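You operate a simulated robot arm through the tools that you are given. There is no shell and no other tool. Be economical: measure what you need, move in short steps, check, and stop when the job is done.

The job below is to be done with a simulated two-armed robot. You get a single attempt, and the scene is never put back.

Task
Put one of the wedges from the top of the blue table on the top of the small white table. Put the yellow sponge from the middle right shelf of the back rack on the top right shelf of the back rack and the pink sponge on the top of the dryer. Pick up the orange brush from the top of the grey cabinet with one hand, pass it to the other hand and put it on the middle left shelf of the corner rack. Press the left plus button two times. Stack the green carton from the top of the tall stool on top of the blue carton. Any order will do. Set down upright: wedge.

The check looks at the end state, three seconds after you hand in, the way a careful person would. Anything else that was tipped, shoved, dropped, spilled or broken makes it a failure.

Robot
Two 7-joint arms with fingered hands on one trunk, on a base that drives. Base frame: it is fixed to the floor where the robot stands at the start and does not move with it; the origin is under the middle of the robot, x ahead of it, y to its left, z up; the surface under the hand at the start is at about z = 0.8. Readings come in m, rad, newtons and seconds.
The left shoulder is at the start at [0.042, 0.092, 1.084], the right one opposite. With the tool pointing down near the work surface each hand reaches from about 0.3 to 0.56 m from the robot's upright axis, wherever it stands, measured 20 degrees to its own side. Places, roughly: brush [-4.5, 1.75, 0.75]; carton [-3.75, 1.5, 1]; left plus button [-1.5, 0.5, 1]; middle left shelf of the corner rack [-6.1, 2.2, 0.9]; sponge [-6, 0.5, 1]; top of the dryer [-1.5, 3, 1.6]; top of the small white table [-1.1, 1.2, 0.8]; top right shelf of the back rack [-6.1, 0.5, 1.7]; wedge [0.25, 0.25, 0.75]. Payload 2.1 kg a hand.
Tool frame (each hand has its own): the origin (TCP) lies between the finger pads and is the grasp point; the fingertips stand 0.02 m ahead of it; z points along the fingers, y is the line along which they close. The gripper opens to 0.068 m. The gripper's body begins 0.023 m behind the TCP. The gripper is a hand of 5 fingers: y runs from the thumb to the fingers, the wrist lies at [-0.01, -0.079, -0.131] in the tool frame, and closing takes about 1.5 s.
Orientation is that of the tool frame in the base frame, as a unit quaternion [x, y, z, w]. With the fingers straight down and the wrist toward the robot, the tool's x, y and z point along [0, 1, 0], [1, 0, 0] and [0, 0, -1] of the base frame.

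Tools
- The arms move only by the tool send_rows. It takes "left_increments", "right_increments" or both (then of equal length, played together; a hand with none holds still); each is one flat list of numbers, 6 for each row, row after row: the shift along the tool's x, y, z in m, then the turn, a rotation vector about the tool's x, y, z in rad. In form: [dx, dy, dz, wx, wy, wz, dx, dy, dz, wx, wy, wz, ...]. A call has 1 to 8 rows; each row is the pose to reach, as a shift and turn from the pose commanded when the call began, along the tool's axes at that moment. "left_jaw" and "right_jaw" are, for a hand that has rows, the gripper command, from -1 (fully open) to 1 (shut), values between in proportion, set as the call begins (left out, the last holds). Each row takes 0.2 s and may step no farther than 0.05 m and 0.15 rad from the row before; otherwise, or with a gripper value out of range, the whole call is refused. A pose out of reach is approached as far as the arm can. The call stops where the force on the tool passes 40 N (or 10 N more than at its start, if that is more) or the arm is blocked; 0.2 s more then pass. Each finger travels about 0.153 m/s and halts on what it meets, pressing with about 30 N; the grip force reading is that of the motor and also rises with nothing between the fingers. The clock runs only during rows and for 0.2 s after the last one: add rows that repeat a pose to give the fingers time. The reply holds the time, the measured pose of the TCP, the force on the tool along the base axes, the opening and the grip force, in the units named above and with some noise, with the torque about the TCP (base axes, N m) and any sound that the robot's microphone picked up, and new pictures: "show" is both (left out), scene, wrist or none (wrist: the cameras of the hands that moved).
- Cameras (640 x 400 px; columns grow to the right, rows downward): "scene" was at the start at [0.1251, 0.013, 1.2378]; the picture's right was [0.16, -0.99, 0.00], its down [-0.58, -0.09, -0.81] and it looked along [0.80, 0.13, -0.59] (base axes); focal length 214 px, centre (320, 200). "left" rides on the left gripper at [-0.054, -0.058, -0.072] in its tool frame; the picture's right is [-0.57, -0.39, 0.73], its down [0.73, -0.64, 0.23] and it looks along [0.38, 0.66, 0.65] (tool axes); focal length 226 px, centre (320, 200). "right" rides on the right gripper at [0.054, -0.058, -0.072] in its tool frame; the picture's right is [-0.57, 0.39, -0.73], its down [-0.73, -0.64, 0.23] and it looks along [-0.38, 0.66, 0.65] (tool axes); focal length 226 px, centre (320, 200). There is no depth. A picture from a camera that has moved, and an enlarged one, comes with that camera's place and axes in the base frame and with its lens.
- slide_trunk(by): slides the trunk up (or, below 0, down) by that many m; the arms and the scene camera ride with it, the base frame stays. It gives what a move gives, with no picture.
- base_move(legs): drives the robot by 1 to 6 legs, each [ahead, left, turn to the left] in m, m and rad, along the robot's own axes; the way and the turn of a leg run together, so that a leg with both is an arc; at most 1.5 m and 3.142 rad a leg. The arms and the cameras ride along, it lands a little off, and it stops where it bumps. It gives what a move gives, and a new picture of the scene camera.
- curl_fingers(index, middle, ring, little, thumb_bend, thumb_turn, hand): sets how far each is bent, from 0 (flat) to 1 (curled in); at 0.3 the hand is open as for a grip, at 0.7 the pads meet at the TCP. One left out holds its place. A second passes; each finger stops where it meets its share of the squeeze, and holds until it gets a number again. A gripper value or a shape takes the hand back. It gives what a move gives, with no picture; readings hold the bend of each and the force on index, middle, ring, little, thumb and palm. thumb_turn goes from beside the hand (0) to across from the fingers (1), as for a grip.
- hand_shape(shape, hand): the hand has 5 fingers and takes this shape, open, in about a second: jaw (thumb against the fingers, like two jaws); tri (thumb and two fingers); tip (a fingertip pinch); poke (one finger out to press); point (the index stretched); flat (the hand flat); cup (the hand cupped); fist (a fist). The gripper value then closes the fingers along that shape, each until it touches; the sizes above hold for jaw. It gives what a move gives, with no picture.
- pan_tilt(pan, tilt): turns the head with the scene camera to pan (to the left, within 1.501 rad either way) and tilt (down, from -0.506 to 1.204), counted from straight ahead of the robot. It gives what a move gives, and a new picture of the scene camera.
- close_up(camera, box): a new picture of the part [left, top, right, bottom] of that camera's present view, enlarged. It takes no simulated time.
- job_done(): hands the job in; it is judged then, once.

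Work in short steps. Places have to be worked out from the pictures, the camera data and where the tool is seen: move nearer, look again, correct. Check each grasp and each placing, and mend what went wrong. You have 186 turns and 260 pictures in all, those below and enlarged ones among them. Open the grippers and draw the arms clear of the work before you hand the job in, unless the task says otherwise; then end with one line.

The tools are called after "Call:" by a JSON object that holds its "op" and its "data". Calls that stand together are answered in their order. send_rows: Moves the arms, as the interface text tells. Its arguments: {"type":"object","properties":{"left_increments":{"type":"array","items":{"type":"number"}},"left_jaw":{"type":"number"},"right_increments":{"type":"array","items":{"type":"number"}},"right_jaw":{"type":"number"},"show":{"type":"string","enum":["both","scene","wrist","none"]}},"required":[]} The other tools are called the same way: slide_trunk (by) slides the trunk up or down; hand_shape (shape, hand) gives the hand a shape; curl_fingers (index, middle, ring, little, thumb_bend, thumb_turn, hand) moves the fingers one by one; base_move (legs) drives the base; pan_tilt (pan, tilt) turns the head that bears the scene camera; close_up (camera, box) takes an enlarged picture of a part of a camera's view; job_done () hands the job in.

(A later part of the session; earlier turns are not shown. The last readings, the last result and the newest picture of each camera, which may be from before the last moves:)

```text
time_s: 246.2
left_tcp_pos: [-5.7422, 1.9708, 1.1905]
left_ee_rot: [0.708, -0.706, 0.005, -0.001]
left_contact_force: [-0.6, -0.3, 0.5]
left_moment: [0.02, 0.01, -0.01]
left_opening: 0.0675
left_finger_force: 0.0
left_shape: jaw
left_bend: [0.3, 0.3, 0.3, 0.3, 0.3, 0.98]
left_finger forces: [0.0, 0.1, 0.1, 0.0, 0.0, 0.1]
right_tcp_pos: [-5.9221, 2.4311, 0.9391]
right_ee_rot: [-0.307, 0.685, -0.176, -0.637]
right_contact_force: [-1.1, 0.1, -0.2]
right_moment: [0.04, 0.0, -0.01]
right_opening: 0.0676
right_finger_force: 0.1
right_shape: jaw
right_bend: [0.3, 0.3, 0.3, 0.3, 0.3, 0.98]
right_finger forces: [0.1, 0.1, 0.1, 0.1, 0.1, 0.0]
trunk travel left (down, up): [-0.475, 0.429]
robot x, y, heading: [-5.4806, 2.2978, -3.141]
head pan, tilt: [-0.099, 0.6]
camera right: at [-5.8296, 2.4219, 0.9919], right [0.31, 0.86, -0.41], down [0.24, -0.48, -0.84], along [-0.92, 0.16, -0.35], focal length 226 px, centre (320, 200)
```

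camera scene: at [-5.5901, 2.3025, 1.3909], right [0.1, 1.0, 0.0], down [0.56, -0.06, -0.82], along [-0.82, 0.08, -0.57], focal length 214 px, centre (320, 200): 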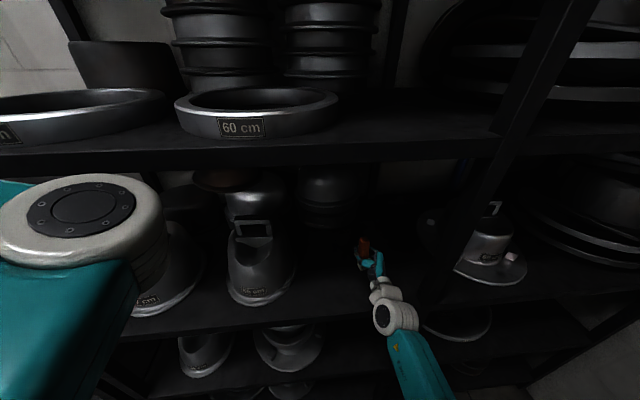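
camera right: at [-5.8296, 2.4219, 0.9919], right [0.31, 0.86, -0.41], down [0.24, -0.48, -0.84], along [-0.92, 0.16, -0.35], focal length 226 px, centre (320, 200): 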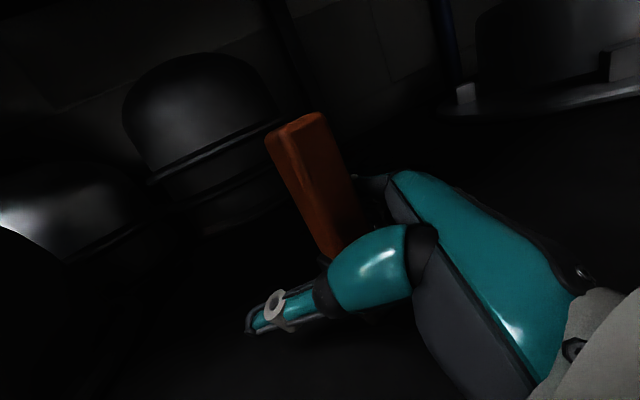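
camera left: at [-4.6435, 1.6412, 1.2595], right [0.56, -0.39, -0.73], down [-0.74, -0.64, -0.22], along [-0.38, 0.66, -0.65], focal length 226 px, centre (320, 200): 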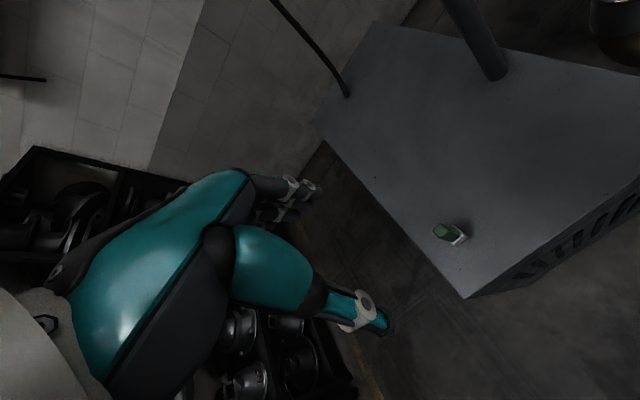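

Brush stands free. Back the hand out along its axis 60 mm, then reverse the base.

Call:
{"op": "send_rows", "data": {"right_increments": [0, 0, -0.02, 0, 0, 0, 0, 0, -0.04, 0, 0, 0, 0, 0, -0.06, 0, 0, 0], "show": "wrist"}}

Call:
{"op": "base_move", "data": {"legs": [[-0.35, 0, 0]]}}

Call:
{"op": "close_up", "data": {"camera": "scene", "box": [220, 120, 440, 260]}}

```text
time_s: 247.0
left_tcp_pos: [-5.7406, 1.9711, 1.1896]
left_ee_rot: [0.708, -0.706, 0.006, -0.001]
left_contact_force: [0.3, -0.4, 0.1]
left_moment: [-0.01, 0.02, 0.0]
left_opening: 0.0677
left_finger_force: 0.1
left_shape: jaw
left_bend: [0.3, 0.3, 0.3, 0.3, 0.3, 0.98]
left_finger forces: [0.0, 0.1, 0.0, 0.0, 0.0, 0.1]
right_tcp_pos: [-5.8756, 2.4693, 0.9462]
right_ee_rot: [-0.308, 0.684, -0.177, -0.638]
right_contact_force: [0.1, -0.6, 0.1]
right_moment: [0.01, 0.01, 0.02]
right_opening: 0.0675
right_finger_force: 0.1
right_shape: jaw
right_bend: [0.3, 0.3, 0.3, 0.3, 0.3, 0.98]
right_finger forces: [0.0, 0.1, 0.0, 0.0, 0.0, 0.1]
trunk travel left (down, up): [-0.475, 0.429]
robot x, y, heading: [-5.4807, 2.2957, -3.141]
head pan, tilt: [-0.099, 0.6]
camera right: at [-5.7835, 2.4604, 0.9995], right [0.31, 0.86, -0.41], down [0.24, -0.48, -0.84], along [-0.92, 0.16, -0.35], focal length 226 px, centre (320, 200)
```

right: 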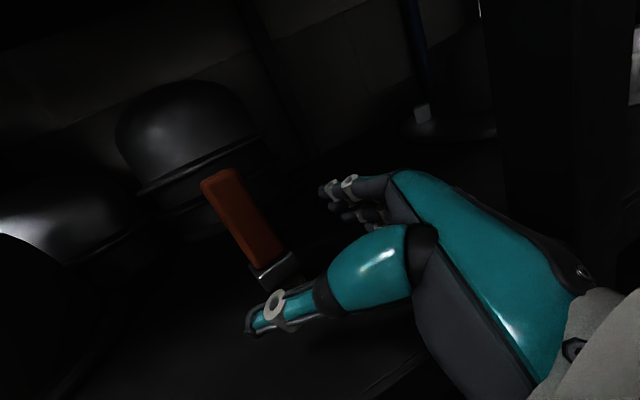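

```text
time_s: 249.3
left_tcp_pos: [-5.3932, 1.9711, 1.1898]
left_ee_rot: [0.708, -0.706, 0.004, 0.0]
left_contact_force: [0.5, -0.4, 0.5]
left_moment: [0.01, 0.0, -0.01]
left_opening: 0.0678
left_finger_force: 0.0
left_shape: jaw
left_bend: [0.3, 0.3, 0.3, 0.3, 0.3, 0.98]
left_finger forces: [0.1, 0.0, 0.0, 0.0, 0.0, 0.0]
right_tcp_pos: [-5.5262, 2.4678, 0.9469]
right_ee_rot: [-0.307, 0.684, -0.177, -0.637]
right_contact_force: [0.2, -0.3, -0.2]
right_moment: [0.02, 0.01, -0.03]
right_opening: 0.0676
right_finger_force: 0.1
right_shape: jaw
right_bend: [0.3, 0.3, 0.3, 0.3, 0.3, 0.98]
right_finger forces: [0.0, 0.0, 0.0, 0.0, 0.0, 0.1]
trunk travel left (down, up): [-0.475, 0.429]
robot x, y, heading: [-5.133, 2.2914, 3.144]
head pan, tilt: [-0.099, 0.6]
camera scene: at [-5.2403, 2.3025, 1.391], right [0.1, 0.99, 0.0], down [0.56, -0.06, -0.83], along [-0.82, 0.08, -0.56], focal length 214 px, centre (320, 200)
```

scene: 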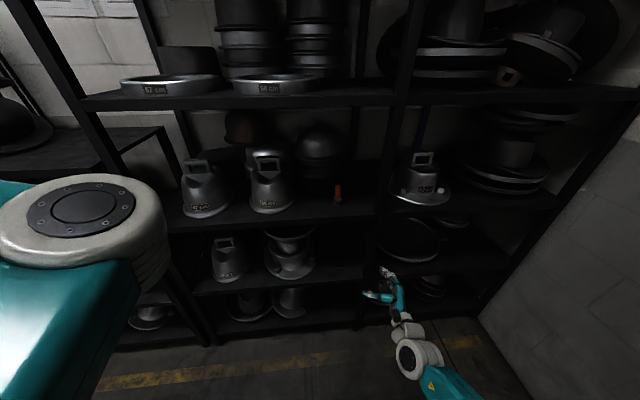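

```text
2.86 times, centred on (330, 190) of scene
camera zoom: at [-5.2403, 2.3025, 1.391], right [0.1, 0.99, 0.0], down [0.56, -0.06, -0.83], along [-0.82, 0.08, -0.56], focal length 613 px, centre (291, 229)
```

zoom: 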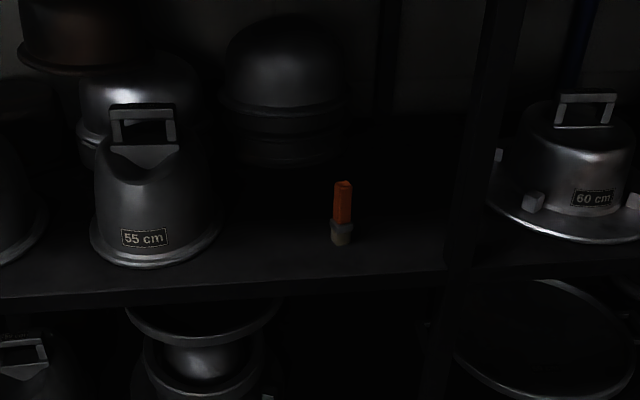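

The brush stands upright on the middle left shelf. Next the sponges: strafe south along the racks to y≈0.55 and look.

Call:
{"op": "base_move", "data": {"legs": [[0, 1.2, 0], [0, 0.5, 0]]}}

Call:
{"op": "pan_tilt", "data": {"pan": 0, "tilt": 0.35}}

```text
time_s: 257.9
left_tcp_pos: [-5.3986, 0.2689, 1.1893]
left_ee_rot: [-0.706, 0.708, -0.005, 0.001]
left_contact_force: [-0.4, -0.6, 0.7]
left_moment: [0.01, 0.01, 0.02]
left_opening: 0.0677
left_finger_force: 0.1
left_shape: jaw
left_bend: [0.3, 0.3, 0.3, 0.3, 0.3, 0.98]
left_finger forces: [0.1, 0.1, 0.0, 0.1, 0.1, 0.0]
right_tcp_pos: [-5.5292, 0.7666, 0.9466]
right_ee_rot: [-0.306, 0.685, -0.176, -0.637]
right_contact_force: [-0.2, -0.7, 0.0]
right_moment: [0.0, -0.01, 0.0]
right_opening: 0.0674
right_finger_force: 0.1
right_shape: jaw
right_bend: [0.3, 0.3, 0.3, 0.3, 0.3, 0.98]
right_finger forces: [0.0, 0.0, 0.0, 0.1, 0.0, 0.0]
trunk travel left (down, up): [-0.475, 0.429]
robot x, y, heading: [-5.1317, 0.5907, 3.137]
head pan, tilt: [-0.099, 0.6]
camera scene: at [-5.2442, 0.6, 1.391], right [0.1, 0.99, 0.0], down [0.56, -0.06, -0.82], along [-0.82, 0.09, -0.57], focal length 214 px, centre (320, 200)
```

scene: 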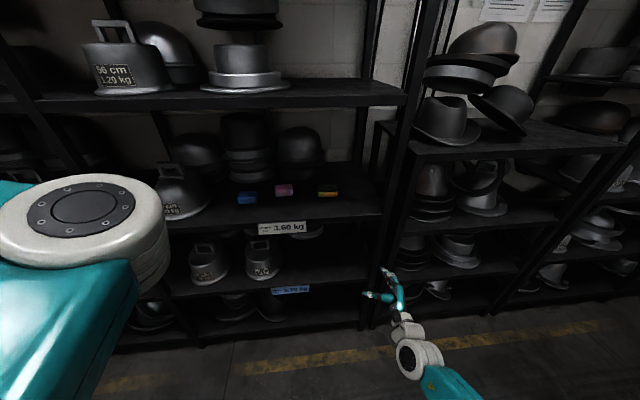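

```text
time_s: 258.7
left_tcp_pos: [-5.398, 0.2691, 1.1899]
left_ee_rot: [-0.707, 0.708, -0.005, 0.0]
left_contact_force: [0.0, 0.1, -0.2]
left_moment: [-0.01, 0.01, 0.02]
left_opening: 0.0675
left_finger_force: 0.1
left_shape: jaw
left_bend: [0.3, 0.3, 0.3, 0.3, 0.3, 0.98]
left_finger forces: [0.1, 0.0, 0.1, 0.0, 0.1, 0.1]
right_tcp_pos: [-5.5286, 0.7683, 0.9462]
right_ee_rot: [-0.305, 0.685, -0.176, -0.638]
right_contact_force: [0.1, -0.7, 0.4]
right_moment: [0.06, 0.0, 0.04]
right_opening: 0.0674
right_finger_force: 0.0
right_shape: jaw
right_bend: [0.3, 0.3, 0.3, 0.3, 0.3, 0.98]
right_finger forces: [0.0, 0.0, 0.0, 0.1, 0.0, 0.0]
trunk travel left (down, up): [-0.475, 0.429]
robot x, y, heading: [-5.1319, 0.5901, 3.134]
head pan, tilt: [0.0, 0.351]
camera scene: at [-5.2494, 0.5915, 1.4137], right [0.01, 1.0, 0.0], down [0.34, 0.0, -0.94], along [-0.94, 0.01, -0.34], focal length 214 px, centre (320, 200)
```

scene: 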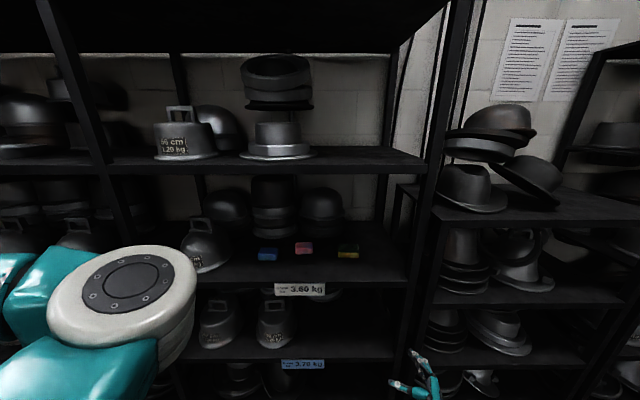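

Three sponges (blue, pink, yellow) on the middle shelf. Zoom for geometry.

Call:
{"op": "close_up", "data": {"camera": "scene", "box": [230, 210, 430, 310]}}

```text
3.20 times, centred on (330, 260) of scene
camera zoom: at [-5.2494, 0.5915, 1.4137], right [0.01, 1.0, 0.0], down [0.34, 0.0, -0.94], along [-0.94, 0.01, -0.34], focal length 686 px, centre (288, 8)
```

zoom: 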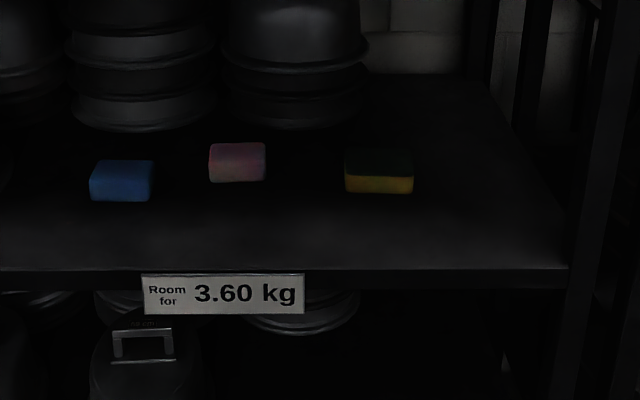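

Shelf z≈0.89, sponges ~0.055–0.07 deep: yellow ≈[-6.03, 0.72], pink ≈[-6.04, 0.53]. First restore the right hand to fingers-down.

Call:
{"op": "send_rows", "data": {"right_increments": [0.0245, 0.0037, -0.0032, 0.0658, -0.1163, -0.0539, 0.049, 0.0075, -0.0065, 0.1316, -0.2326, -0.1078, 0.0735, 0.0112, -0.0097, 0.1974, -0.3489, -0.1617, 0.098, 0.015, -0.013, 0.2632, -0.4652, -0.2156, 0.1225, 0.0187, -0.0162, 0.329, -0.5815, -0.2695, 0.147, 0.0225, -0.0195, 0.3948, -0.6978, -0.3234, 0.1715, 0.0262, -0.0227, 0.4606, -0.8141, -0.3773, 0.196, 0.03, -0.026, 0.5264, -0.9304, -0.4312], "show": "none"}}

Call:
{"op": "send_rows", "data": {"right_increments": [0, 0, 0, 0.0658, -0.1163, -0.0539, 0, 0, 0, 0.1316, -0.2326, -0.1078, 0, 0, 0, 0.1974, -0.3489, -0.1617, 0, 0, 0, 0.1974, -0.3489, -0.1617], "show": "scene"}}

```text
time_s: 260.5
left_tcp_pos: [-5.3985, 0.2687, 1.1905]
left_ee_rot: [-0.706, 0.708, -0.004, 0.001]
left_contact_force: [0.3, 0.0, 0.3]
left_moment: [0.01, -0.02, 0.02]
left_opening: 0.0678
left_finger_force: 0.0
left_shape: jaw
left_bend: [0.3, 0.3, 0.3, 0.3, 0.3, 0.98]
left_finger forces: [0.0, 0.1, 0.0, 0.0, 0.1, 0.0]
right_tcp_pos: [-5.5292, 0.7691, 1.1462]
right_ee_rot: [-0.631, 0.75, -0.053, -0.19]
right_contact_force: [0.2, 0.4, -0.5]
right_moment: [0.0, -0.01, -0.01]
right_opening: 0.0677
right_finger_force: 0.1
right_shape: jaw
right_bend: [0.3, 0.3, 0.3, 0.3, 0.3, 0.98]
right_finger forces: [0.1, 0.1, 0.0, 0.0, 0.1, 0.1]
trunk travel left (down, up): [-0.475, 0.429]
robot x, y, heading: [-5.1343, 0.5911, 3.129]
head pan, tilt: [0.0, 0.351]
```

```text
time_s: 261.5
left_tcp_pos: [-5.3972, 0.2697, 1.1886]
left_ee_rot: [-0.706, 0.708, -0.006, 0.001]
left_contact_force: [-0.3, 0.1, 0.0]
left_moment: [0.0, -0.02, -0.02]
left_opening: 0.0678
left_finger_force: 0.0
left_shape: jaw
left_bend: [0.3, 0.3, 0.3, 0.3, 0.3, 0.98]
left_finger forces: [0.0, 0.0, 0.0, 0.1, 0.0, 0.0]
right_tcp_pos: [-5.5297, 0.769, 1.1456]
right_ee_rot: [-0.705, 0.709, 0.0, 0.0]
right_contact_force: [-0.2, -0.4, -0.6]
right_moment: [0.01, 0.0, 0.0]
right_opening: 0.0678
right_finger_force: 0.2
right_shape: jaw
right_bend: [0.3, 0.3, 0.3, 0.3, 0.3, 0.98]
right_finger forces: [0.0, 0.0, 0.1, 0.1, 0.0, 0.1]
trunk travel left (down, up): [-0.475, 0.429]
robot x, y, heading: [-5.1332, 0.5948, 3.135]
head pan, tilt: [0.0, 0.351]
camera scene: at [-5.2494, 0.5915, 1.4137], right [0.01, 1.0, 0.0], down [0.34, 0.0, -0.94], along [-0.94, 0.01, -0.34], focal length 214 px, centre (320, 200)
```

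scene: 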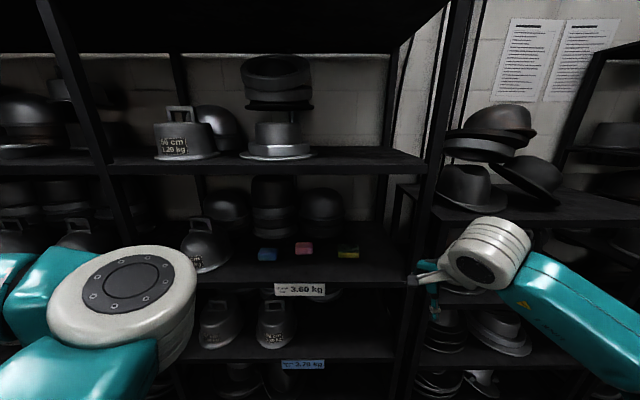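

Move 0.2 m closer for a parallax check of the sponge positions.

Call:
{"op": "base_move", "data": {"legs": [[0.2, 0, 0]]}}

Call:
{"op": "pan_tilt", "data": {"pan": 0, "tilt": 0.6}}

Call:
{"op": "close_up", "data": {"camera": "scene", "box": [220, 140, 420, 280]}}

```text
time_s: 263.1
left_tcp_pos: [-5.6009, 0.2702, 1.1888]
left_ee_rot: [-0.707, 0.707, -0.005, 0.001]
left_contact_force: [-0.7, -0.6, -0.7]
left_moment: [-0.01, 0.02, -0.04]
left_opening: 0.0676
left_finger_force: 0.0
left_shape: jaw
left_bend: [0.3, 0.3, 0.3, 0.3, 0.3, 0.98]
left_finger forces: [0.1, 0.1, 0.1, 0.0, 0.0, 0.1]
right_tcp_pos: [-5.7303, 0.7708, 1.145]
right_ee_rot: [-0.705, 0.709, 0.0, 0.0]
right_contact_force: [-0.3, 0.8, 0.0]
right_moment: [-0.02, 0.0, 0.01]
right_opening: 0.0677
right_finger_force: 0.0
right_shape: jaw
right_bend: [0.3, 0.3, 0.3, 0.3, 0.3, 0.98]
right_finger forces: [0.0, 0.0, 0.0, 0.1, 0.0, 0.0]
trunk travel left (down, up): [-0.475, 0.429]
robot x, y, heading: [-5.3355, 0.5928, 3.137]
head pan, tilt: [0.0, 0.351]
camera scene: at [-5.4513, 0.5928, 1.4137], right [0.01, 1.0, 0.0], down [0.34, 0.0, -0.94], along [-0.94, 0.01, -0.34], focal length 214 px, centre (320, 200)
```

scene: 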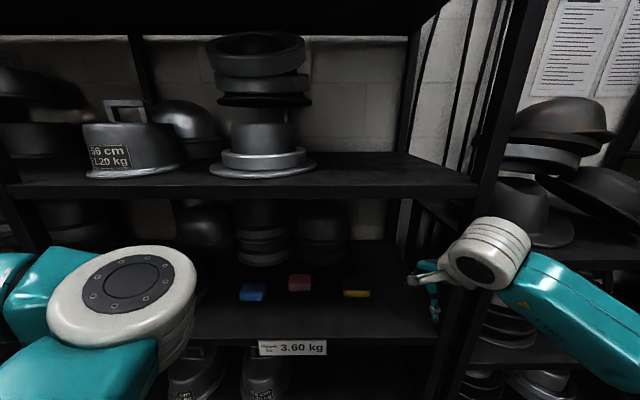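

```text
time_s: 263.9
left_tcp_pos: [-5.6001, 0.27, 1.1895]
left_ee_rot: [-0.706, 0.708, -0.004, 0.001]
left_contact_force: [0.5, 0.2, -1.3]
left_moment: [-0.01, -0.04, 0.0]
left_opening: 0.0676
left_finger_force: 0.0
left_shape: jaw
left_bend: [0.3, 0.3, 0.3, 0.3, 0.3, 0.98]
left_finger forces: [0.1, 0.1, 0.0, 0.0, 0.0, 0.1]
right_tcp_pos: [-5.7311, 0.7697, 1.1467]
right_ee_rot: [-0.704, 0.71, 0.0, 0.0]
right_contact_force: [-0.6, 0.2, -0.6]
right_moment: [0.01, -0.01, 0.0]
right_opening: 0.0679
right_finger_force: 0.0
right_shape: jaw
right_bend: [0.3, 0.3, 0.3, 0.3, 0.3, 0.98]
right_finger forces: [0.1, 0.0, 0.0, 0.0, 0.1, 0.0]
trunk travel left (down, up): [-0.475, 0.429]
robot x, y, heading: [-5.3323, 0.5921, 3.129]
head pan, tilt: [0.0, 0.6]
camera scene: at [-5.4459, 0.5928, 1.3911], right [0.01, 1.0, 0.0], down [0.56, 0.0, -0.83], along [-0.83, 0.01, -0.56], focal length 214 px, centre (320, 200)
```

scene: 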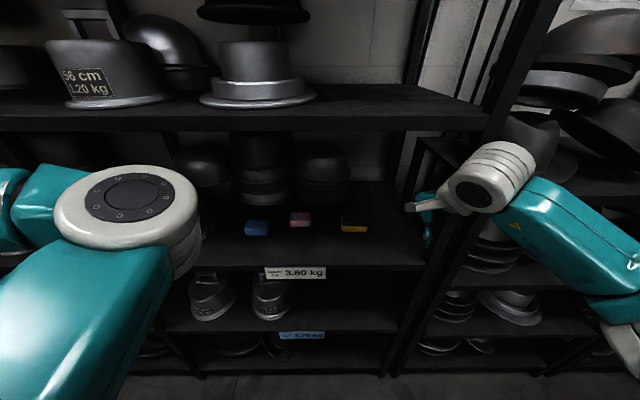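

```text
2.86 times, centred on (320, 210) of scene
camera zoom: at [-5.4459, 0.5928, 1.3911], right [0.01, 1.0, 0.0], down [0.56, 0.0, -0.83], along [-0.83, 0.01, -0.56], focal length 613 px, centre (320, 171)
```

zoom: 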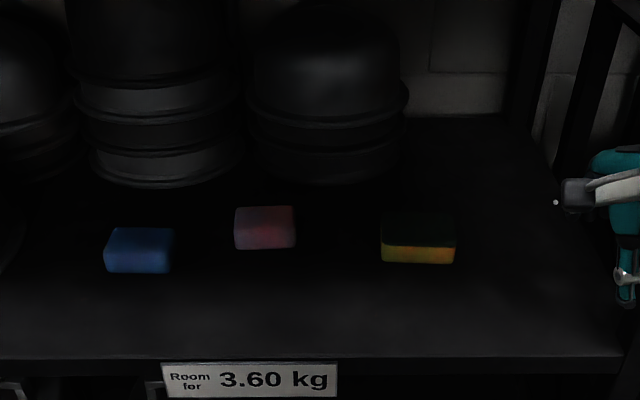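

Refined: shelf front x=-5.856, z=0.887; yellow spans x −5.99…−6.056, y 0.676…0.764, top 0.913; pink centre ≈[-6.045, 0.532]. Lower the right hand outside the rack to z≈0.99, align in y, open wider, and pull the left hand back.

Call:
{"op": "curl_fingers", "data": {"hand": "right", "index": 0.1, "middle": 0.1, "ring": 0.1, "little": 0.1, "thumb_bend": 0.2}}

Call:
{"op": "send_rows", "data": {"left_increments": [0, -0.02, 0, 0, 0, 0, 0, -0.04, 0, 0, 0, 0, 0, -0.06, 0, 0, 0, 0, 0, -0.06, 0, 0, 0, 0], "right_increments": [0.012, 0, 0.04, 0, 0, 0, 0.025, 0, 0.08, 0, 0, 0, 0.037, 0, 0.12, 0, 0, 0, 0.05, 0, 0.155, 0, 0, 0], "show": "wrist"}}

```text
time_s: 264.9
left_tcp_pos: [-5.5982, 0.2707, 1.1896]
left_ee_rot: [-0.707, 0.707, -0.005, 0.002]
left_contact_force: [0.4, 0.2, 0.2]
left_moment: [0.02, 0.0, 0.01]
left_opening: 0.0678
left_finger_force: 0.0
left_shape: jaw
left_bend: [0.3, 0.3, 0.3, 0.3, 0.3, 0.98]
left_finger forces: [0.1, 0.0, 0.1, 0.1, 0.1, 0.0]
right_tcp_pos: [-5.7304, 0.7701, 1.1463]
right_ee_rot: [-0.705, 0.71, 0.0, 0.0]
right_contact_force: [-0.5, -0.5, 0.1]
right_moment: [0.03, 0.0, -0.01]
right_opening: 0.0862
right_finger_force: 0.0
right_shape: fingers
right_bend: [0.1, 0.1, 0.1, 0.1, 0.2, 0.98]
right_finger forces: [0.1, 0.0, 0.0, 0.1, 0.0, 0.0]
trunk travel left (down, up): [-0.475, 0.429]
robot x, y, heading: [-5.332, 0.5931, 3.134]
head pan, tilt: [0.0, 0.6]
```

```text
time_s: 265.9
left_tcp_pos: [-5.5395, 0.2698, 1.1893]
left_ee_rot: [-0.705, 0.709, -0.007, 0.001]
left_contact_force: [0.2, -0.8, 0.1]
left_moment: [0.0, 0.02, -0.01]
left_opening: 0.0676
left_finger_force: 0.1
left_shape: jaw
left_bend: [0.3, 0.3, 0.3, 0.3, 0.3, 0.98]
left_finger forces: [0.1, 0.1, 0.0, 0.1, 0.1, 0.0]
right_tcp_pos: [-5.7311, 0.7184, 0.9915]
right_ee_rot: [-0.704, 0.71, -0.001, -0.001]
right_contact_force: [0.1, 0.2, -0.4]
right_moment: [0.01, -0.01, 0.0]
right_opening: 0.0858
right_finger_force: 0.0
right_shape: fingers
right_bend: [0.1, 0.1, 0.1, 0.1, 0.2, 0.98]
right_finger forces: [0.1, 0.0, 0.0, 0.0, 0.1, 0.1]
trunk travel left (down, up): [-0.475, 0.429]
robot x, y, heading: [-5.3362, 0.5945, 3.134]
head pan, tilt: [0.0, 0.6]
camera right: at [-5.6727, 0.6646, 1.0624], right [-0.38, 0.57, 0.73], down [0.65, 0.73, -0.23], along [-0.66, 0.38, -0.65], focal length 226 px, centre (320, 200)
camera left: at [-5.4819, 0.3249, 1.2618], right [0.39, 0.56, -0.73], down [0.64, -0.74, -0.22], along [-0.66, -0.38, -0.65], focal length 226 px, centre (320, 200)
```

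right: 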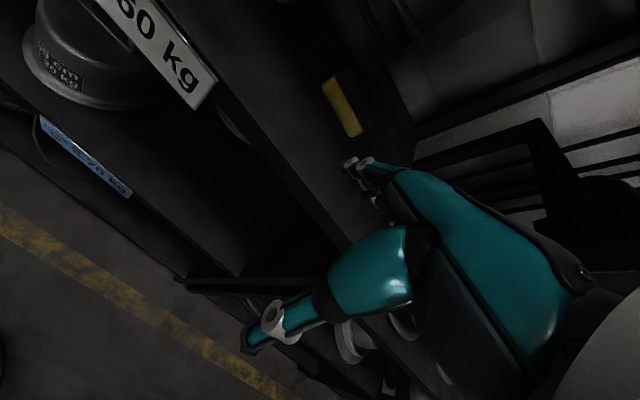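
left: 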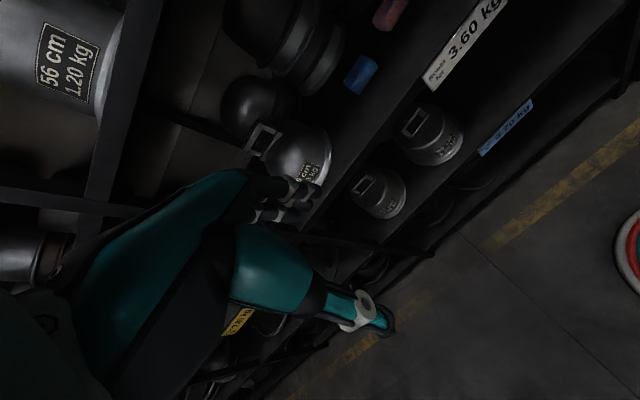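

Consistent. Drive in 0.2 m with the hand at z≈0.99 between the shelves.

Call:
{"op": "base_move", "data": {"legs": [[0.2, 0, 0]]}}

Call:
{"op": "close_up", "data": {"camera": "right", "box": [160, 0, 640, 300]}}

```text
time_s: 267.4
left_tcp_pos: [-5.7399, 0.2702, 1.1897]
left_ee_rot: [-0.706, 0.708, -0.005, 0.001]
left_contact_force: [-0.1, 0.4, -0.1]
left_moment: [0.0, 0.01, -0.01]
left_opening: 0.0674
left_finger_force: 0.0
left_shape: jaw
left_bend: [0.3, 0.3, 0.3, 0.3, 0.3, 0.98]
left_finger forces: [0.0, 0.0, 0.1, 0.0, 0.0, 0.0]
right_tcp_pos: [-5.9317, 0.7198, 0.991]
right_ee_rot: [-0.705, 0.71, 0.0, -0.001]
right_contact_force: [0.9, 0.2, 0.0]
right_moment: [0.02, 0.0, 0.03]
right_opening: 0.0858
right_finger_force: 0.1
right_shape: fingers
right_bend: [0.1, 0.1, 0.1, 0.1, 0.2, 0.98]
right_finger forces: [0.1, 0.1, 0.0, 0.1, 0.1, 0.0]
trunk travel left (down, up): [-0.475, 0.429]
robot x, y, heading: [-5.5351, 0.5962, 3.135]
head pan, tilt: [0.0, 0.6]
camera scene: at [-5.6471, 0.5938, 1.3909], right [0.01, 1.0, 0.0], down [0.57, 0.0, -0.82], along [-0.82, 0.0, -0.57], focal length 214 px, centre (320, 200)
```

scene: 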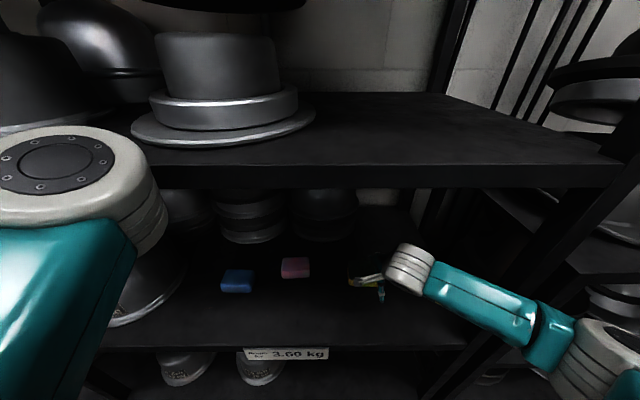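

```text
1.33 times, centred on (400, 150) of right
camera zoom: at [-5.8738, 0.6656, 1.0626], right [-0.38, 0.57, 0.73], down [0.64, 0.73, -0.23], along [-0.66, 0.38, -0.65], focal length 301 px, centre (213, 267)
```

zoom: 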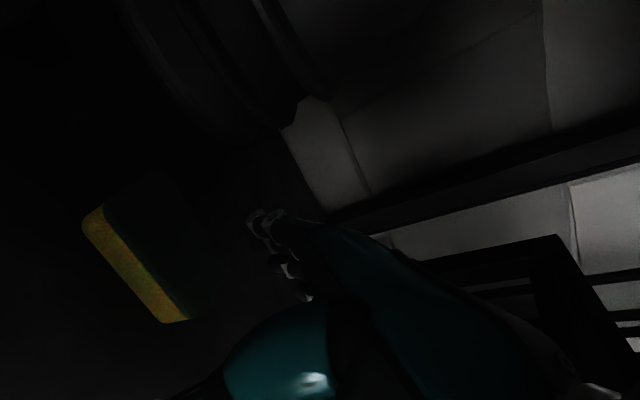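

Yellow's front at x≈-5.98; centre ≈[-6.018, 0.716]. Move forward over it, then down to z≈0.914.

Call:
{"op": "send_rows", "data": {"right_increments": [0.002, 0.045, 0, 0, 0, 0, 0.004, 0.087, 0, 0, 0, 0, 0.004, 0.087, 0.03, 0, 0, 0, 0.004, 0.087, 0.055, 0, 0, 0, 0.004, 0.087, 0.077, 0, 0, 0, 0.004, 0.087, 0.077, 0, 0, 0], "show": "both"}}

```text
time_s: 268.6
left_tcp_pos: [-5.7366, 0.2704, 1.1908]
left_ee_rot: [-0.706, 0.708, -0.004, 0.0]
left_contact_force: [0.3, -1.3, 0.7]
left_moment: [-0.01, -0.03, 0.03]
left_opening: 0.0678
left_finger_force: 0.0
left_shape: jaw
left_bend: [0.3, 0.3, 0.3, 0.3, 0.3, 0.98]
left_finger forces: [0.0, 0.1, 0.0, 0.1, 0.1, 0.1]
right_tcp_pos: [-6.0208, 0.7147, 0.9374]
right_ee_rot: [-0.706, 0.708, 0.003, -0.01]
right_contact_force: [4.3, -0.4, 42.0]
right_moment: [0.03, -2.34, 0.0]
right_opening: 0.0987
right_finger_force: 20.4
right_shape: fingers
right_bend: [0.1, 0.1, 0.1, 0.1, 0.0, 0.98]
right_finger forces: [0.0, 0.0, 0.0, 0.0, 41.5, 0.1]
trunk travel left (down, up): [-0.475, 0.429]
robot x, y, heading: [-5.5357, 0.5921, 3.137]
head pan, tilt: [0.0, 0.6]
stopped in row 5 (right hand): the force on the tool passed its limit at 66 N (the readings are from after the stop); the commanded pose is now the measured one
camera scene: at [-5.6435, 0.5933, 1.3918], right [0.01, 1.0, 0.0], down [0.56, 0.0, -0.83], along [-0.83, 0.0, -0.56], focal length 214 px, centre (320, 200)
camera right: at [-5.9616, 0.6606, 1.0088], right [-0.37, 0.57, 0.73], down [0.64, 0.73, -0.25], along [-0.67, 0.38, -0.64], focal length 226 px, centre (320, 200)
```

scene: 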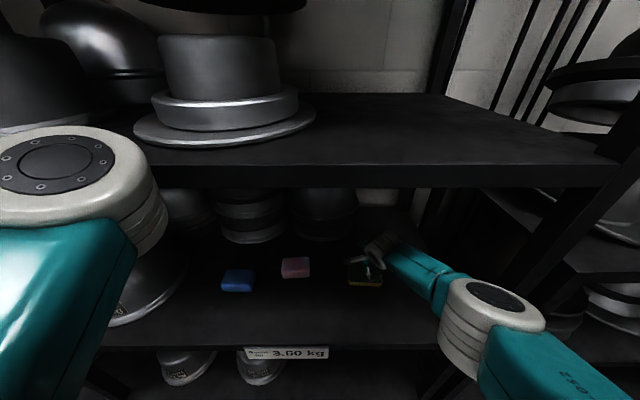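
right: 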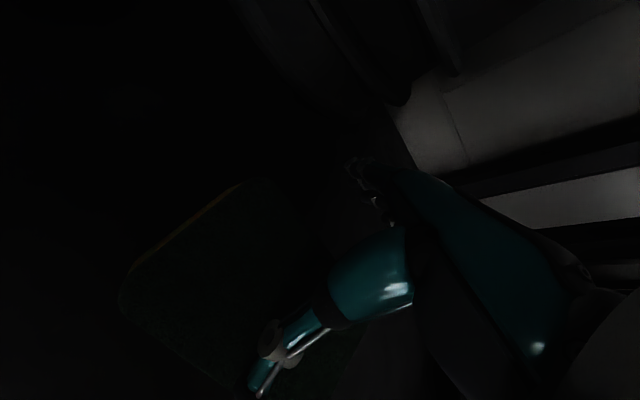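

The thumb landed on the sponge: its actual x-range is −5.966…−6.028 (centre −5.997). Raise, shift back 24 mm, and open a bit wider.

Call:
{"op": "send_rows", "data": {"right_increments": [0, 0, -0.025, 0, 0, 0, 0, -0.012, -0.045, 0, 0, 0, 0, -0.024, -0.045, 0, 0, 0], "show": "none"}}

Call:
{"op": "curl_fingers", "data": {"hand": "right", "index": 0.05, "middle": 0.05, "ring": 0.05, "little": 0.05, "thumb_bend": 0.12}}

Call:
{"op": "close_up", "data": {"camera": "right", "box": [60, 100, 460, 400]}}

```text
time_s: 269.4
left_tcp_pos: [-5.7403, 0.271, 1.1899]
left_ee_rot: [-0.706, 0.708, -0.005, 0.0]
left_contact_force: [0.9, 0.3, -1.2]
left_moment: [-0.01, -0.02, 0.01]
left_opening: 0.0674
left_finger_force: 0.0
left_shape: jaw
left_bend: [0.3, 0.3, 0.3, 0.3, 0.3, 0.98]
left_finger forces: [0.0, 0.1, 0.0, 0.0, 0.0, 0.1]
right_tcp_pos: [-5.9968, 0.7147, 0.9779]
right_ee_rot: [-0.706, 0.709, 0.001, -0.006]
right_contact_force: [0.4, -0.7, -0.3]
right_moment: [0.02, -0.02, 0.0]
right_opening: 0.0864
right_finger_force: 0.0
right_shape: fingers
right_bend: [0.1, 0.1, 0.1, 0.1, 0.2, 0.98]
right_finger forces: [0.1, 0.0, 0.0, 0.1, 0.1, 0.1]
trunk travel left (down, up): [-0.475, 0.429]
robot x, y, heading: [-5.5347, 0.5933, 3.136]
head pan, tilt: [0.0, 0.6]
```

```text
time_s: 270.4
left_tcp_pos: [-5.7399, 0.2696, 1.1894]
left_ee_rot: [-0.706, 0.708, -0.005, 0.001]
left_contact_force: [0.2, -0.5, 0.7]
left_moment: [0.01, 0.02, 0.01]
left_opening: 0.068
left_finger_force: 0.1
left_shape: jaw
left_bend: [0.3, 0.3, 0.3, 0.3, 0.3, 0.98]
left_finger forces: [0.0, 0.1, 0.0, 0.0, 0.0, 0.1]
right_tcp_pos: [-5.9973, 0.7147, 0.9785]
right_ee_rot: [-0.705, 0.709, 0.001, -0.007]
right_contact_force: [0.1, -0.2, 0.4]
right_moment: [-0.01, -0.02, -0.03]
right_opening: 0.0939
right_finger_force: 0.1
right_shape: fingers
right_bend: [0.05, 0.05, 0.05, 0.05, 0.12, 0.98]
right_finger forces: [0.1, 0.0, 0.1, 0.0, 0.0, 0.1]
trunk travel left (down, up): [-0.475, 0.429]
robot x, y, heading: [-5.5347, 0.5946, 3.136]
head pan, tilt: [0.0, 0.6]
```

```text
1.33 times, centred on (260, 250) of right
camera zoom: at [-5.9384, 0.6612, 1.0496], right [-0.38, 0.57, 0.73], down [0.64, 0.73, -0.24], along [-0.67, 0.38, -0.64], focal length 301 px, centre (400, 133)
```

zoom: 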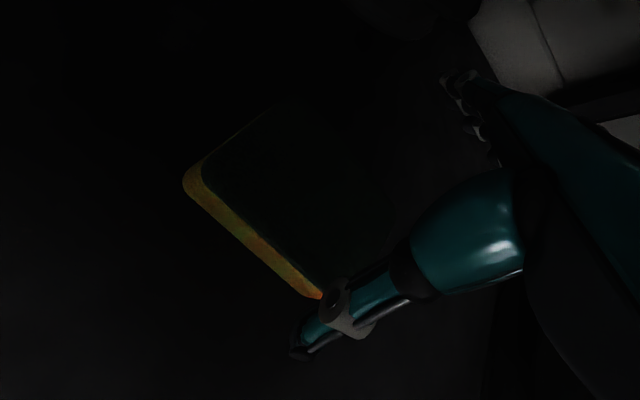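

Now the thumb is in front of the sponge edge. Descend to z≈0.915.

Call:
{"op": "send_rows", "data": {"right_increments": [0, -0.002, 0.02, 0, 0, 0, 0, -0.002, 0.04, 0, 0, 0, 0, -0.002, 0.055, 0, 0, 0, 0, -0.002, 0.063, 0, 0, 0], "show": "none"}}

```text
time_s: 271.4
left_tcp_pos: [-5.7399, 0.2711, 1.1889]
left_ee_rot: [-0.706, 0.708, -0.005, 0.0]
left_contact_force: [0.7, -0.1, 0.6]
left_moment: [0.01, 0.0, -0.02]
left_opening: 0.0678
left_finger_force: 0.0
left_shape: jaw
left_bend: [0.3, 0.3, 0.3, 0.3, 0.3, 0.98]
left_finger forces: [0.0, 0.0, 0.1, 0.1, 0.0, 0.1]
right_tcp_pos: [-5.9958, 0.7146, 0.9153]
right_ee_rot: [-0.704, 0.71, 0.001, -0.006]
right_contact_force: [1.4, 0.8, 1.9]
right_moment: [-0.02, -0.06, 0.0]
right_opening: 0.0944
right_finger_force: 0.9
right_shape: fingers
right_bend: [0.05, 0.05, 0.05, 0.05, 0.12, 0.98]
right_finger forces: [0.0, 0.0, 0.0, 0.0, 1.7, 0.0]
trunk travel left (down, up): [-0.475, 0.429]
robot x, y, heading: [-5.532, 0.5935, 3.133]
head pan, tilt: [0.0, 0.6]
```

Straddling it. Close the right hand moderately.

Call:
{"op": "send_rows", "data": {"right_increments": [0, 0, 0, 0, 0, 0, 0, 0, 0, 0, 0, 0, 0, 0, 0, 0, 0, 0, 0, 0, 0, 0, 0, 0, 0, 0, 0, 0, 0, 0, 0, 0, 0, 0, 0, 0, 0, 0, 0, 0, 0, 0], "right_jaw": 0.6, "show": "scene"}}

```text
time_s: 272.2
left_tcp_pos: [-5.7378, 0.2702, 1.1887]
left_ee_rot: [-0.706, 0.708, -0.005, 0.0]
left_contact_force: [0.4, 0.4, 0.9]
left_moment: [0.0, 0.0, -0.03]
left_opening: 0.0678
left_finger_force: 0.0
left_shape: jaw
left_bend: [0.3, 0.3, 0.3, 0.3, 0.3, 0.98]
left_finger forces: [0.1, 0.0, 0.0, 0.1, 0.1, 0.1]
right_tcp_pos: [-5.9947, 0.7142, 0.9194]
right_ee_rot: [-0.705, 0.709, 0.004, -0.011]
right_contact_force: [3.4, -0.2, 21.3]
right_moment: [0.05, -0.63, -0.01]
right_opening: 0.0451
right_finger_force: 30.2
right_shape: jaw
right_bend: [0.26, 0.38, 0.37, 0.31, 0.55, 0.99]
right_finger forces: [22.5, 9.3, 4.0, 2.6, 55.3, 0.0]
trunk travel left (down, up): [-0.475, 0.429]
robot x, y, heading: [-5.5331, 0.5967, 3.138]
head pan, tilt: [0.0, 0.6]
stopped in row 3 (right hand): the force on the tool passed its limit at 41 N (the readings are from after the stop); the commanded pose is now the measured one
camera scene: at [-5.6441, 0.5935, 1.3911], right [0.01, 1.0, 0.0], down [0.56, 0.0, -0.83], along [-0.83, 0.0, -0.56], focal length 214 px, centre (320, 200)
```

scene: 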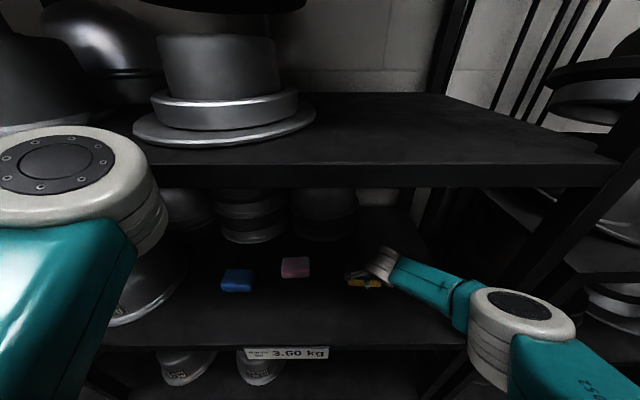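

Gripped (the thumb pushed on the shelf as it curled). Lift gently 40 mm and check.

Call:
{"op": "send_rows", "data": {"right_increments": [0, 0, -0.008, 0, 0, 0, 0, 0, -0.02, 0, 0, 0, 0, 0, -0.04, 0, 0, 0, 0, 0, -0.04, 0, 0, 0], "show": "both"}}

Call:
{"op": "close_up", "data": {"camera": "scene", "box": [260, 200, 460, 320]}}

```text
time_s: 273.2
left_tcp_pos: [-5.7408, 0.2712, 1.19]
left_ee_rot: [-0.706, 0.708, -0.006, 0.0]
left_contact_force: [-0.4, 0.1, -0.2]
left_moment: [-0.01, -0.01, 0.02]
left_opening: 0.0677
left_finger_force: 0.0
left_shape: jaw
left_bend: [0.3, 0.3, 0.3, 0.3, 0.3, 0.98]
left_finger forces: [0.1, 0.0, 0.0, 0.1, 0.1, 0.0]
right_tcp_pos: [-5.9948, 0.7138, 0.9575]
right_ee_rot: [-0.705, 0.709, 0.002, -0.008]
right_contact_force: [-0.6, -0.3, 0.7]
right_moment: [0.03, 0.03, 0.03]
right_opening: 0.0454
right_finger_force: 29.9
right_shape: jaw
right_bend: [0.26, 0.38, 0.36, 0.31, 0.57, 0.98]
right_finger forces: [24.4, 6.5, 4.1, 2.5, 38.3, 0.0]
trunk travel left (down, up): [-0.475, 0.429]
robot x, y, heading: [-5.5342, 0.5959, 3.137]
head pan, tilt: [0.0, 0.6]
camera scene: at [-5.6466, 0.5938, 1.391], right [0.01, 1.0, 0.0], down [0.57, 0.0, -0.82], along [-0.82, 0.0, -0.57], focal length 214 px, centre (320, 200)
camera right: at [-5.9367, 0.6612, 1.0282], right [-0.37, 0.57, 0.73], down [0.64, 0.73, -0.25], along [-0.67, 0.37, -0.64], focal length 226 px, centre (320, 200)
```

scene: 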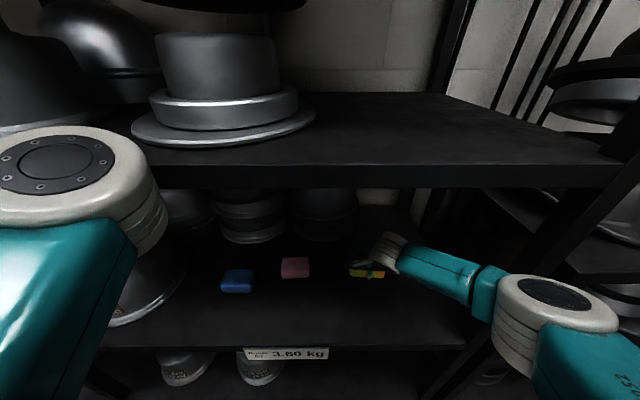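
right: 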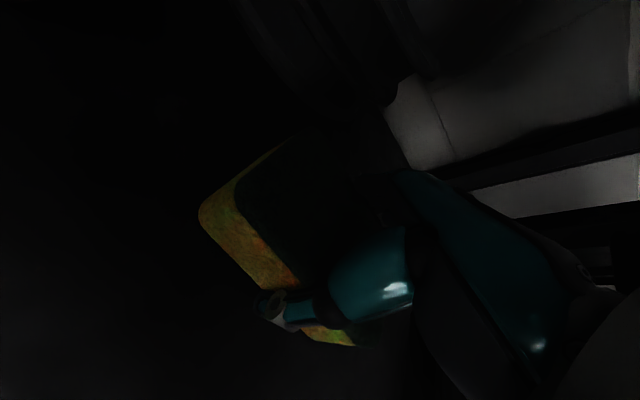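

```text
3.20 times, centred on (360, 260) of scene
camera zoom: at [-5.6466, 0.5938, 1.391], right [0.01, 1.0, 0.0], down [0.57, 0.0, -0.82], along [-0.82, 0.0, -0.57], focal length 686 px, centre (192, 8)
```

zoom: 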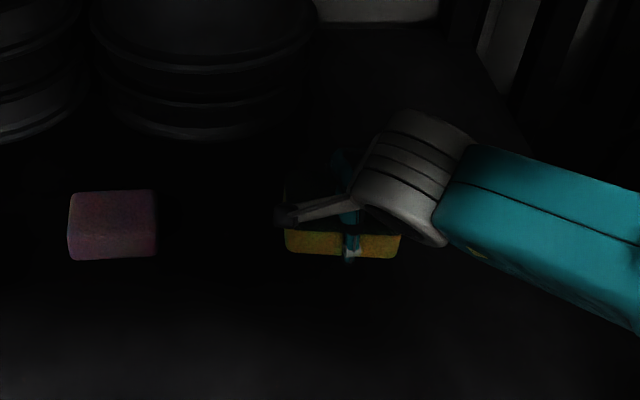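

Held securely. Back out of the rack, then raise the trunk to see the top shelf.

Call:
{"op": "base_move", "data": {"legs": [[-0.4, 0, 0]]}}

Call:
{"op": "slide_trunk", "data": {"by": 0.42}}

Call:
{"op": "pan_tilt", "data": {"pan": -0.05, "tilt": 0.2}}

```text
time_s: 275.6
left_tcp_pos: [-5.343, 0.2693, 1.1903]
left_ee_rot: [-0.705, 0.709, -0.003, 0.0]
left_contact_force: [0.5, -0.1, -0.1]
left_moment: [0.01, -0.02, 0.02]
left_opening: 0.0677
left_finger_force: 0.0
left_shape: jaw
left_bend: [0.3, 0.3, 0.3, 0.3, 0.3, 0.98]
left_finger forces: [0.0, 0.1, 0.1, 0.0, 0.0, 0.1]
right_tcp_pos: [-5.5964, 0.7137, 0.9572]
right_ee_rot: [-0.703, 0.711, 0.003, -0.007]
right_contact_force: [0.0, 0.0, -0.9]
right_moment: [0.01, -0.02, 0.02]
right_opening: 0.0454
right_finger_force: 29.8
right_shape: jaw
right_bend: [0.26, 0.38, 0.36, 0.31, 0.57, 0.98]
right_finger forces: [24.5, 6.4, 4.1, 2.5, 38.2, 0.0]
trunk travel left (down, up): [-0.475, 0.429]
robot x, y, heading: [-5.1369, 0.5924, 3.129]
head pan, tilt: [0.0, 0.6]
camera scene: at [-5.2477, 0.5912, 1.391], right [0.01, 1.0, 0.0], down [0.56, -0.01, -0.83], along [-0.83, 0.01, -0.56], focal length 214 px, centre (320, 200)
```

scene: 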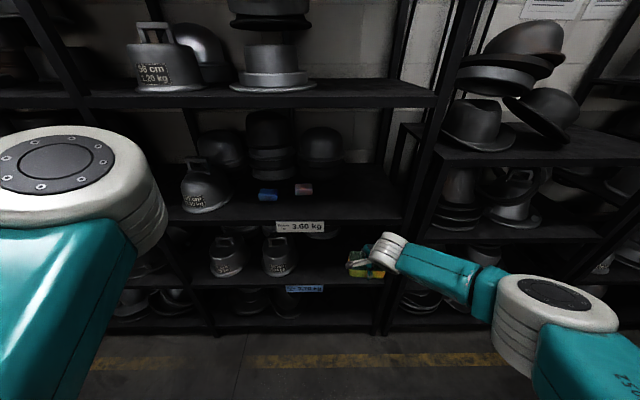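

```text
refused: 0.42 is not a number from -0.4 to 0.4
```

```text
time_s: 276.5
left_tcp_pos: [-5.3419, 0.2695, 1.1887]
left_ee_rot: [-0.705, 0.709, -0.005, 0.002]
left_contact_force: [0.4, 0.3, 0.4]
left_moment: [-0.03, 0.0, 0.02]
left_opening: 0.0678
left_finger_force: 0.0
left_shape: jaw
left_bend: [0.3, 0.3, 0.3, 0.3, 0.3, 0.98]
left_finger forces: [0.1, 0.0, 0.0, 0.1, 0.0, 0.0]
right_tcp_pos: [-5.5972, 0.7143, 0.9583]
right_ee_rot: [-0.704, 0.71, 0.002, -0.008]
right_contact_force: [0.4, 0.5, -0.3]
right_moment: [0.01, -0.01, -0.01]
right_opening: 0.0453
right_finger_force: 29.9
right_shape: jaw
right_bend: [0.26, 0.38, 0.36, 0.31, 0.57, 0.98]
right_finger forces: [24.4, 6.4, 4.1, 2.5, 38.2, 0.0]
trunk travel left (down, up): [-0.475, 0.429]
robot x, y, heading: [-5.1339, 0.5919, 3.133]
head pan, tilt: [-0.051, 0.201]
camera scene: at [-5.2527, 0.596, 1.4277], right [0.06, 1.0, 0.0], down [0.2, -0.01, -0.98], along [-0.98, 0.06, -0.2], focal length 214 px, centre (320, 200)
```

scene: 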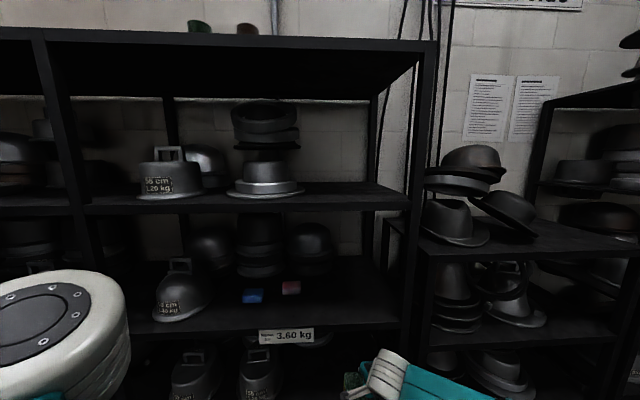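

Top shelf is at z≈1.70; its right part looks free. Raise the trunk 0.4 m.

Call:
{"op": "slide_trunk", "data": {"by": 0.4}}

Call:
{"op": "pan_tilt", "data": {"pan": -0.05, "tilt": 0.35}}

```text
time_s: 280.4
left_tcp_pos: [-5.3432, 0.2693, 1.5902]
left_ee_rot: [-0.704, 0.71, -0.006, 0.001]
left_contact_force: [0.2, -0.1, 0.5]
left_moment: [0.02, 0.01, 0.02]
left_opening: 0.0676
left_finger_force: 0.0
left_shape: jaw
left_bend: [0.3, 0.3, 0.3, 0.3, 0.3, 0.98]
left_finger forces: [0.0, 0.0, 0.0, 0.0, 0.1, 0.1]
right_tcp_pos: [-5.5966, 0.7138, 1.3562]
right_ee_rot: [-0.703, 0.711, 0.003, -0.008]
right_contact_force: [0.1, -0.4, 0.0]
right_moment: [0.0, -0.01, -0.03]
right_opening: 0.0456
right_finger_force: 30.4
right_shape: jaw
right_bend: [0.26, 0.38, 0.36, 0.31, 0.57, 0.98]
right_finger forces: [24.6, 6.5, 4.1, 2.7, 38.0, 0.0]
trunk travel left (down, up): [-0.875, 0.029]
robot x, y, heading: [-5.1341, 0.5903, 3.133]
head pan, tilt: [-0.051, 0.201]
```

```text
time_s: 281.1
left_tcp_pos: [-5.343, 0.2677, 1.5904]
left_ee_rot: [-0.705, 0.71, -0.006, 0.001]
left_contact_force: [0.7, 0.1, -0.4]
left_moment: [-0.01, -0.02, 0.03]
left_opening: 0.0678
left_finger_force: 0.1
left_shape: jaw
left_bend: [0.3, 0.3, 0.3, 0.3, 0.3, 0.98]
left_finger forces: [0.0, 0.1, 0.0, 0.0, 0.1, 0.0]
right_tcp_pos: [-5.596, 0.7143, 1.357]
right_ee_rot: [-0.703, 0.711, 0.002, -0.008]
right_contact_force: [-0.4, 0.1, -1.0]
right_moment: [0.0, 0.0, 0.02]
right_opening: 0.0453
right_finger_force: 30.0
right_shape: jaw
right_bend: [0.26, 0.38, 0.36, 0.31, 0.57, 0.98]
right_finger forces: [24.4, 6.5, 4.0, 2.6, 38.0, 0.1]
trunk travel left (down, up): [-0.875, 0.029]
robot x, y, heading: [-5.1336, 0.5881, 3.128]
head pan, tilt: [-0.051, 0.351]
camera scene: at [-5.2406, 0.5959, 1.8142], right [0.06, 1.0, 0.0], down [0.34, -0.02, -0.94], along [-0.94, 0.06, -0.34], focal length 214 px, centre (320, 200)
```

scene: 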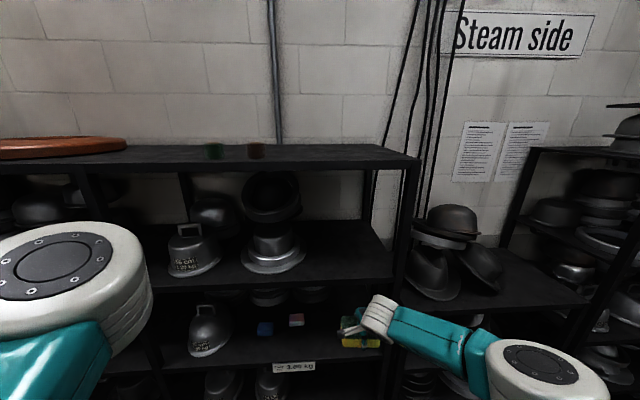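

Top right area is clear. Raise the right hand to z≈1.80 in front of the shelf.

Call:
{"op": "send_rows", "data": {"right_increments": [0, -0.005, -0.049, 0, 0, 0, 0, -0.01, -0.098, 0, 0, 0, 0, -0.015, -0.147, 0, 0, 0, 0, -0.02, -0.196, 0, 0, 0, 0, -0.025, -0.245, 0, 0, 0, 0, -0.03, -0.294, 0, 0, 0, 0, -0.035, -0.343, 0, 0, 0, 0, -0.04, -0.392, 0, 0, 0], "show": "none"}}

Call:
{"op": "send_rows", "data": {"right_increments": [0, 0, -0.045, 0, 0, 0, 0, 0, -0.065, 0, 0, 0], "show": "scene"}}

```text
time_s: 282.9
left_tcp_pos: [-5.3427, 0.2683, 1.59]
left_ee_rot: [-0.705, 0.709, -0.004, 0.001]
left_contact_force: [-0.1, 0.4, 0.2]
left_moment: [0.0, 0.0, 0.01]
left_opening: 0.0677
left_finger_force: 0.1
left_shape: jaw
left_bend: [0.3, 0.3, 0.3, 0.3, 0.3, 0.98]
left_finger forces: [0.0, 0.1, 0.0, 0.1, 0.0, 0.0]
right_tcp_pos: [-5.5507, 0.716, 1.7505]
right_ee_rot: [-0.704, 0.71, 0.001, -0.007]
right_contact_force: [1.0, -0.4, 0.3]
right_moment: [-0.04, 0.0, -0.01]
right_opening: 0.0451
right_finger_force: 30.5
right_shape: jaw
right_bend: [0.26, 0.38, 0.37, 0.32, 0.58, 0.98]
right_finger forces: [21.7, 6.3, 3.5, 2.6, 33.4, 0.0]
trunk travel left (down, up): [-0.875, 0.029]
robot x, y, heading: [-5.1339, 0.5883, 3.129]
head pan, tilt: [-0.051, 0.351]
```

```text
time_s: 283.4
left_tcp_pos: [-5.3427, 0.2702, 1.5896]
left_ee_rot: [-0.705, 0.71, -0.005, 0.0]
left_contact_force: [-0.7, 0.3, 1.5]
left_moment: [0.01, 0.01, 0.01]
left_opening: 0.0678
left_finger_force: 0.0
left_shape: jaw
left_bend: [0.3, 0.3, 0.3, 0.3, 0.3, 0.98]
left_finger forces: [0.0, 0.0, 0.0, 0.1, 0.0, 0.0]
right_tcp_pos: [-5.5393, 0.7198, 1.8011]
right_ee_rot: [-0.704, 0.71, 0.002, -0.007]
right_contact_force: [-0.3, 0.1, -0.2]
right_moment: [-0.02, -0.02, 0.01]
right_opening: 0.045
right_finger_force: 29.4
right_shape: jaw
right_bend: [0.26, 0.38, 0.37, 0.32, 0.58, 0.98]
right_finger forces: [21.1, 6.3, 3.5, 2.5, 32.8, 0.0]
right hand out of reach, approached as far as the arm can: row 1, 2
trunk travel left (down, up): [-0.875, 0.029]
robot x, y, heading: [-5.1377, 0.592, 3.13]
head pan, tilt: [-0.051, 0.351]
camera scene: at [-5.2408, 0.5973, 1.8142], right [0.06, 1.0, 0.0], down [0.34, -0.02, -0.94], along [-0.94, 0.06, -0.34], focal length 214 px, centre (320, 200)
```

scene: 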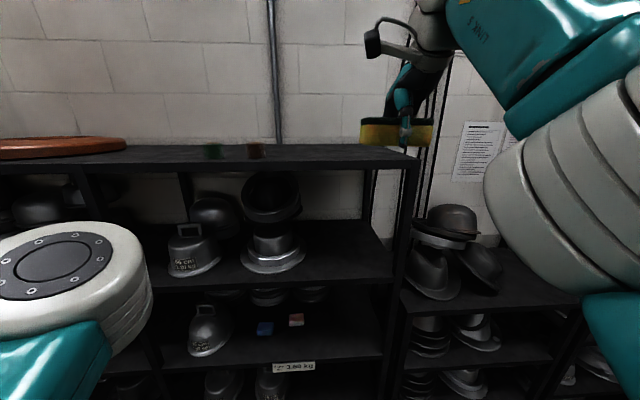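

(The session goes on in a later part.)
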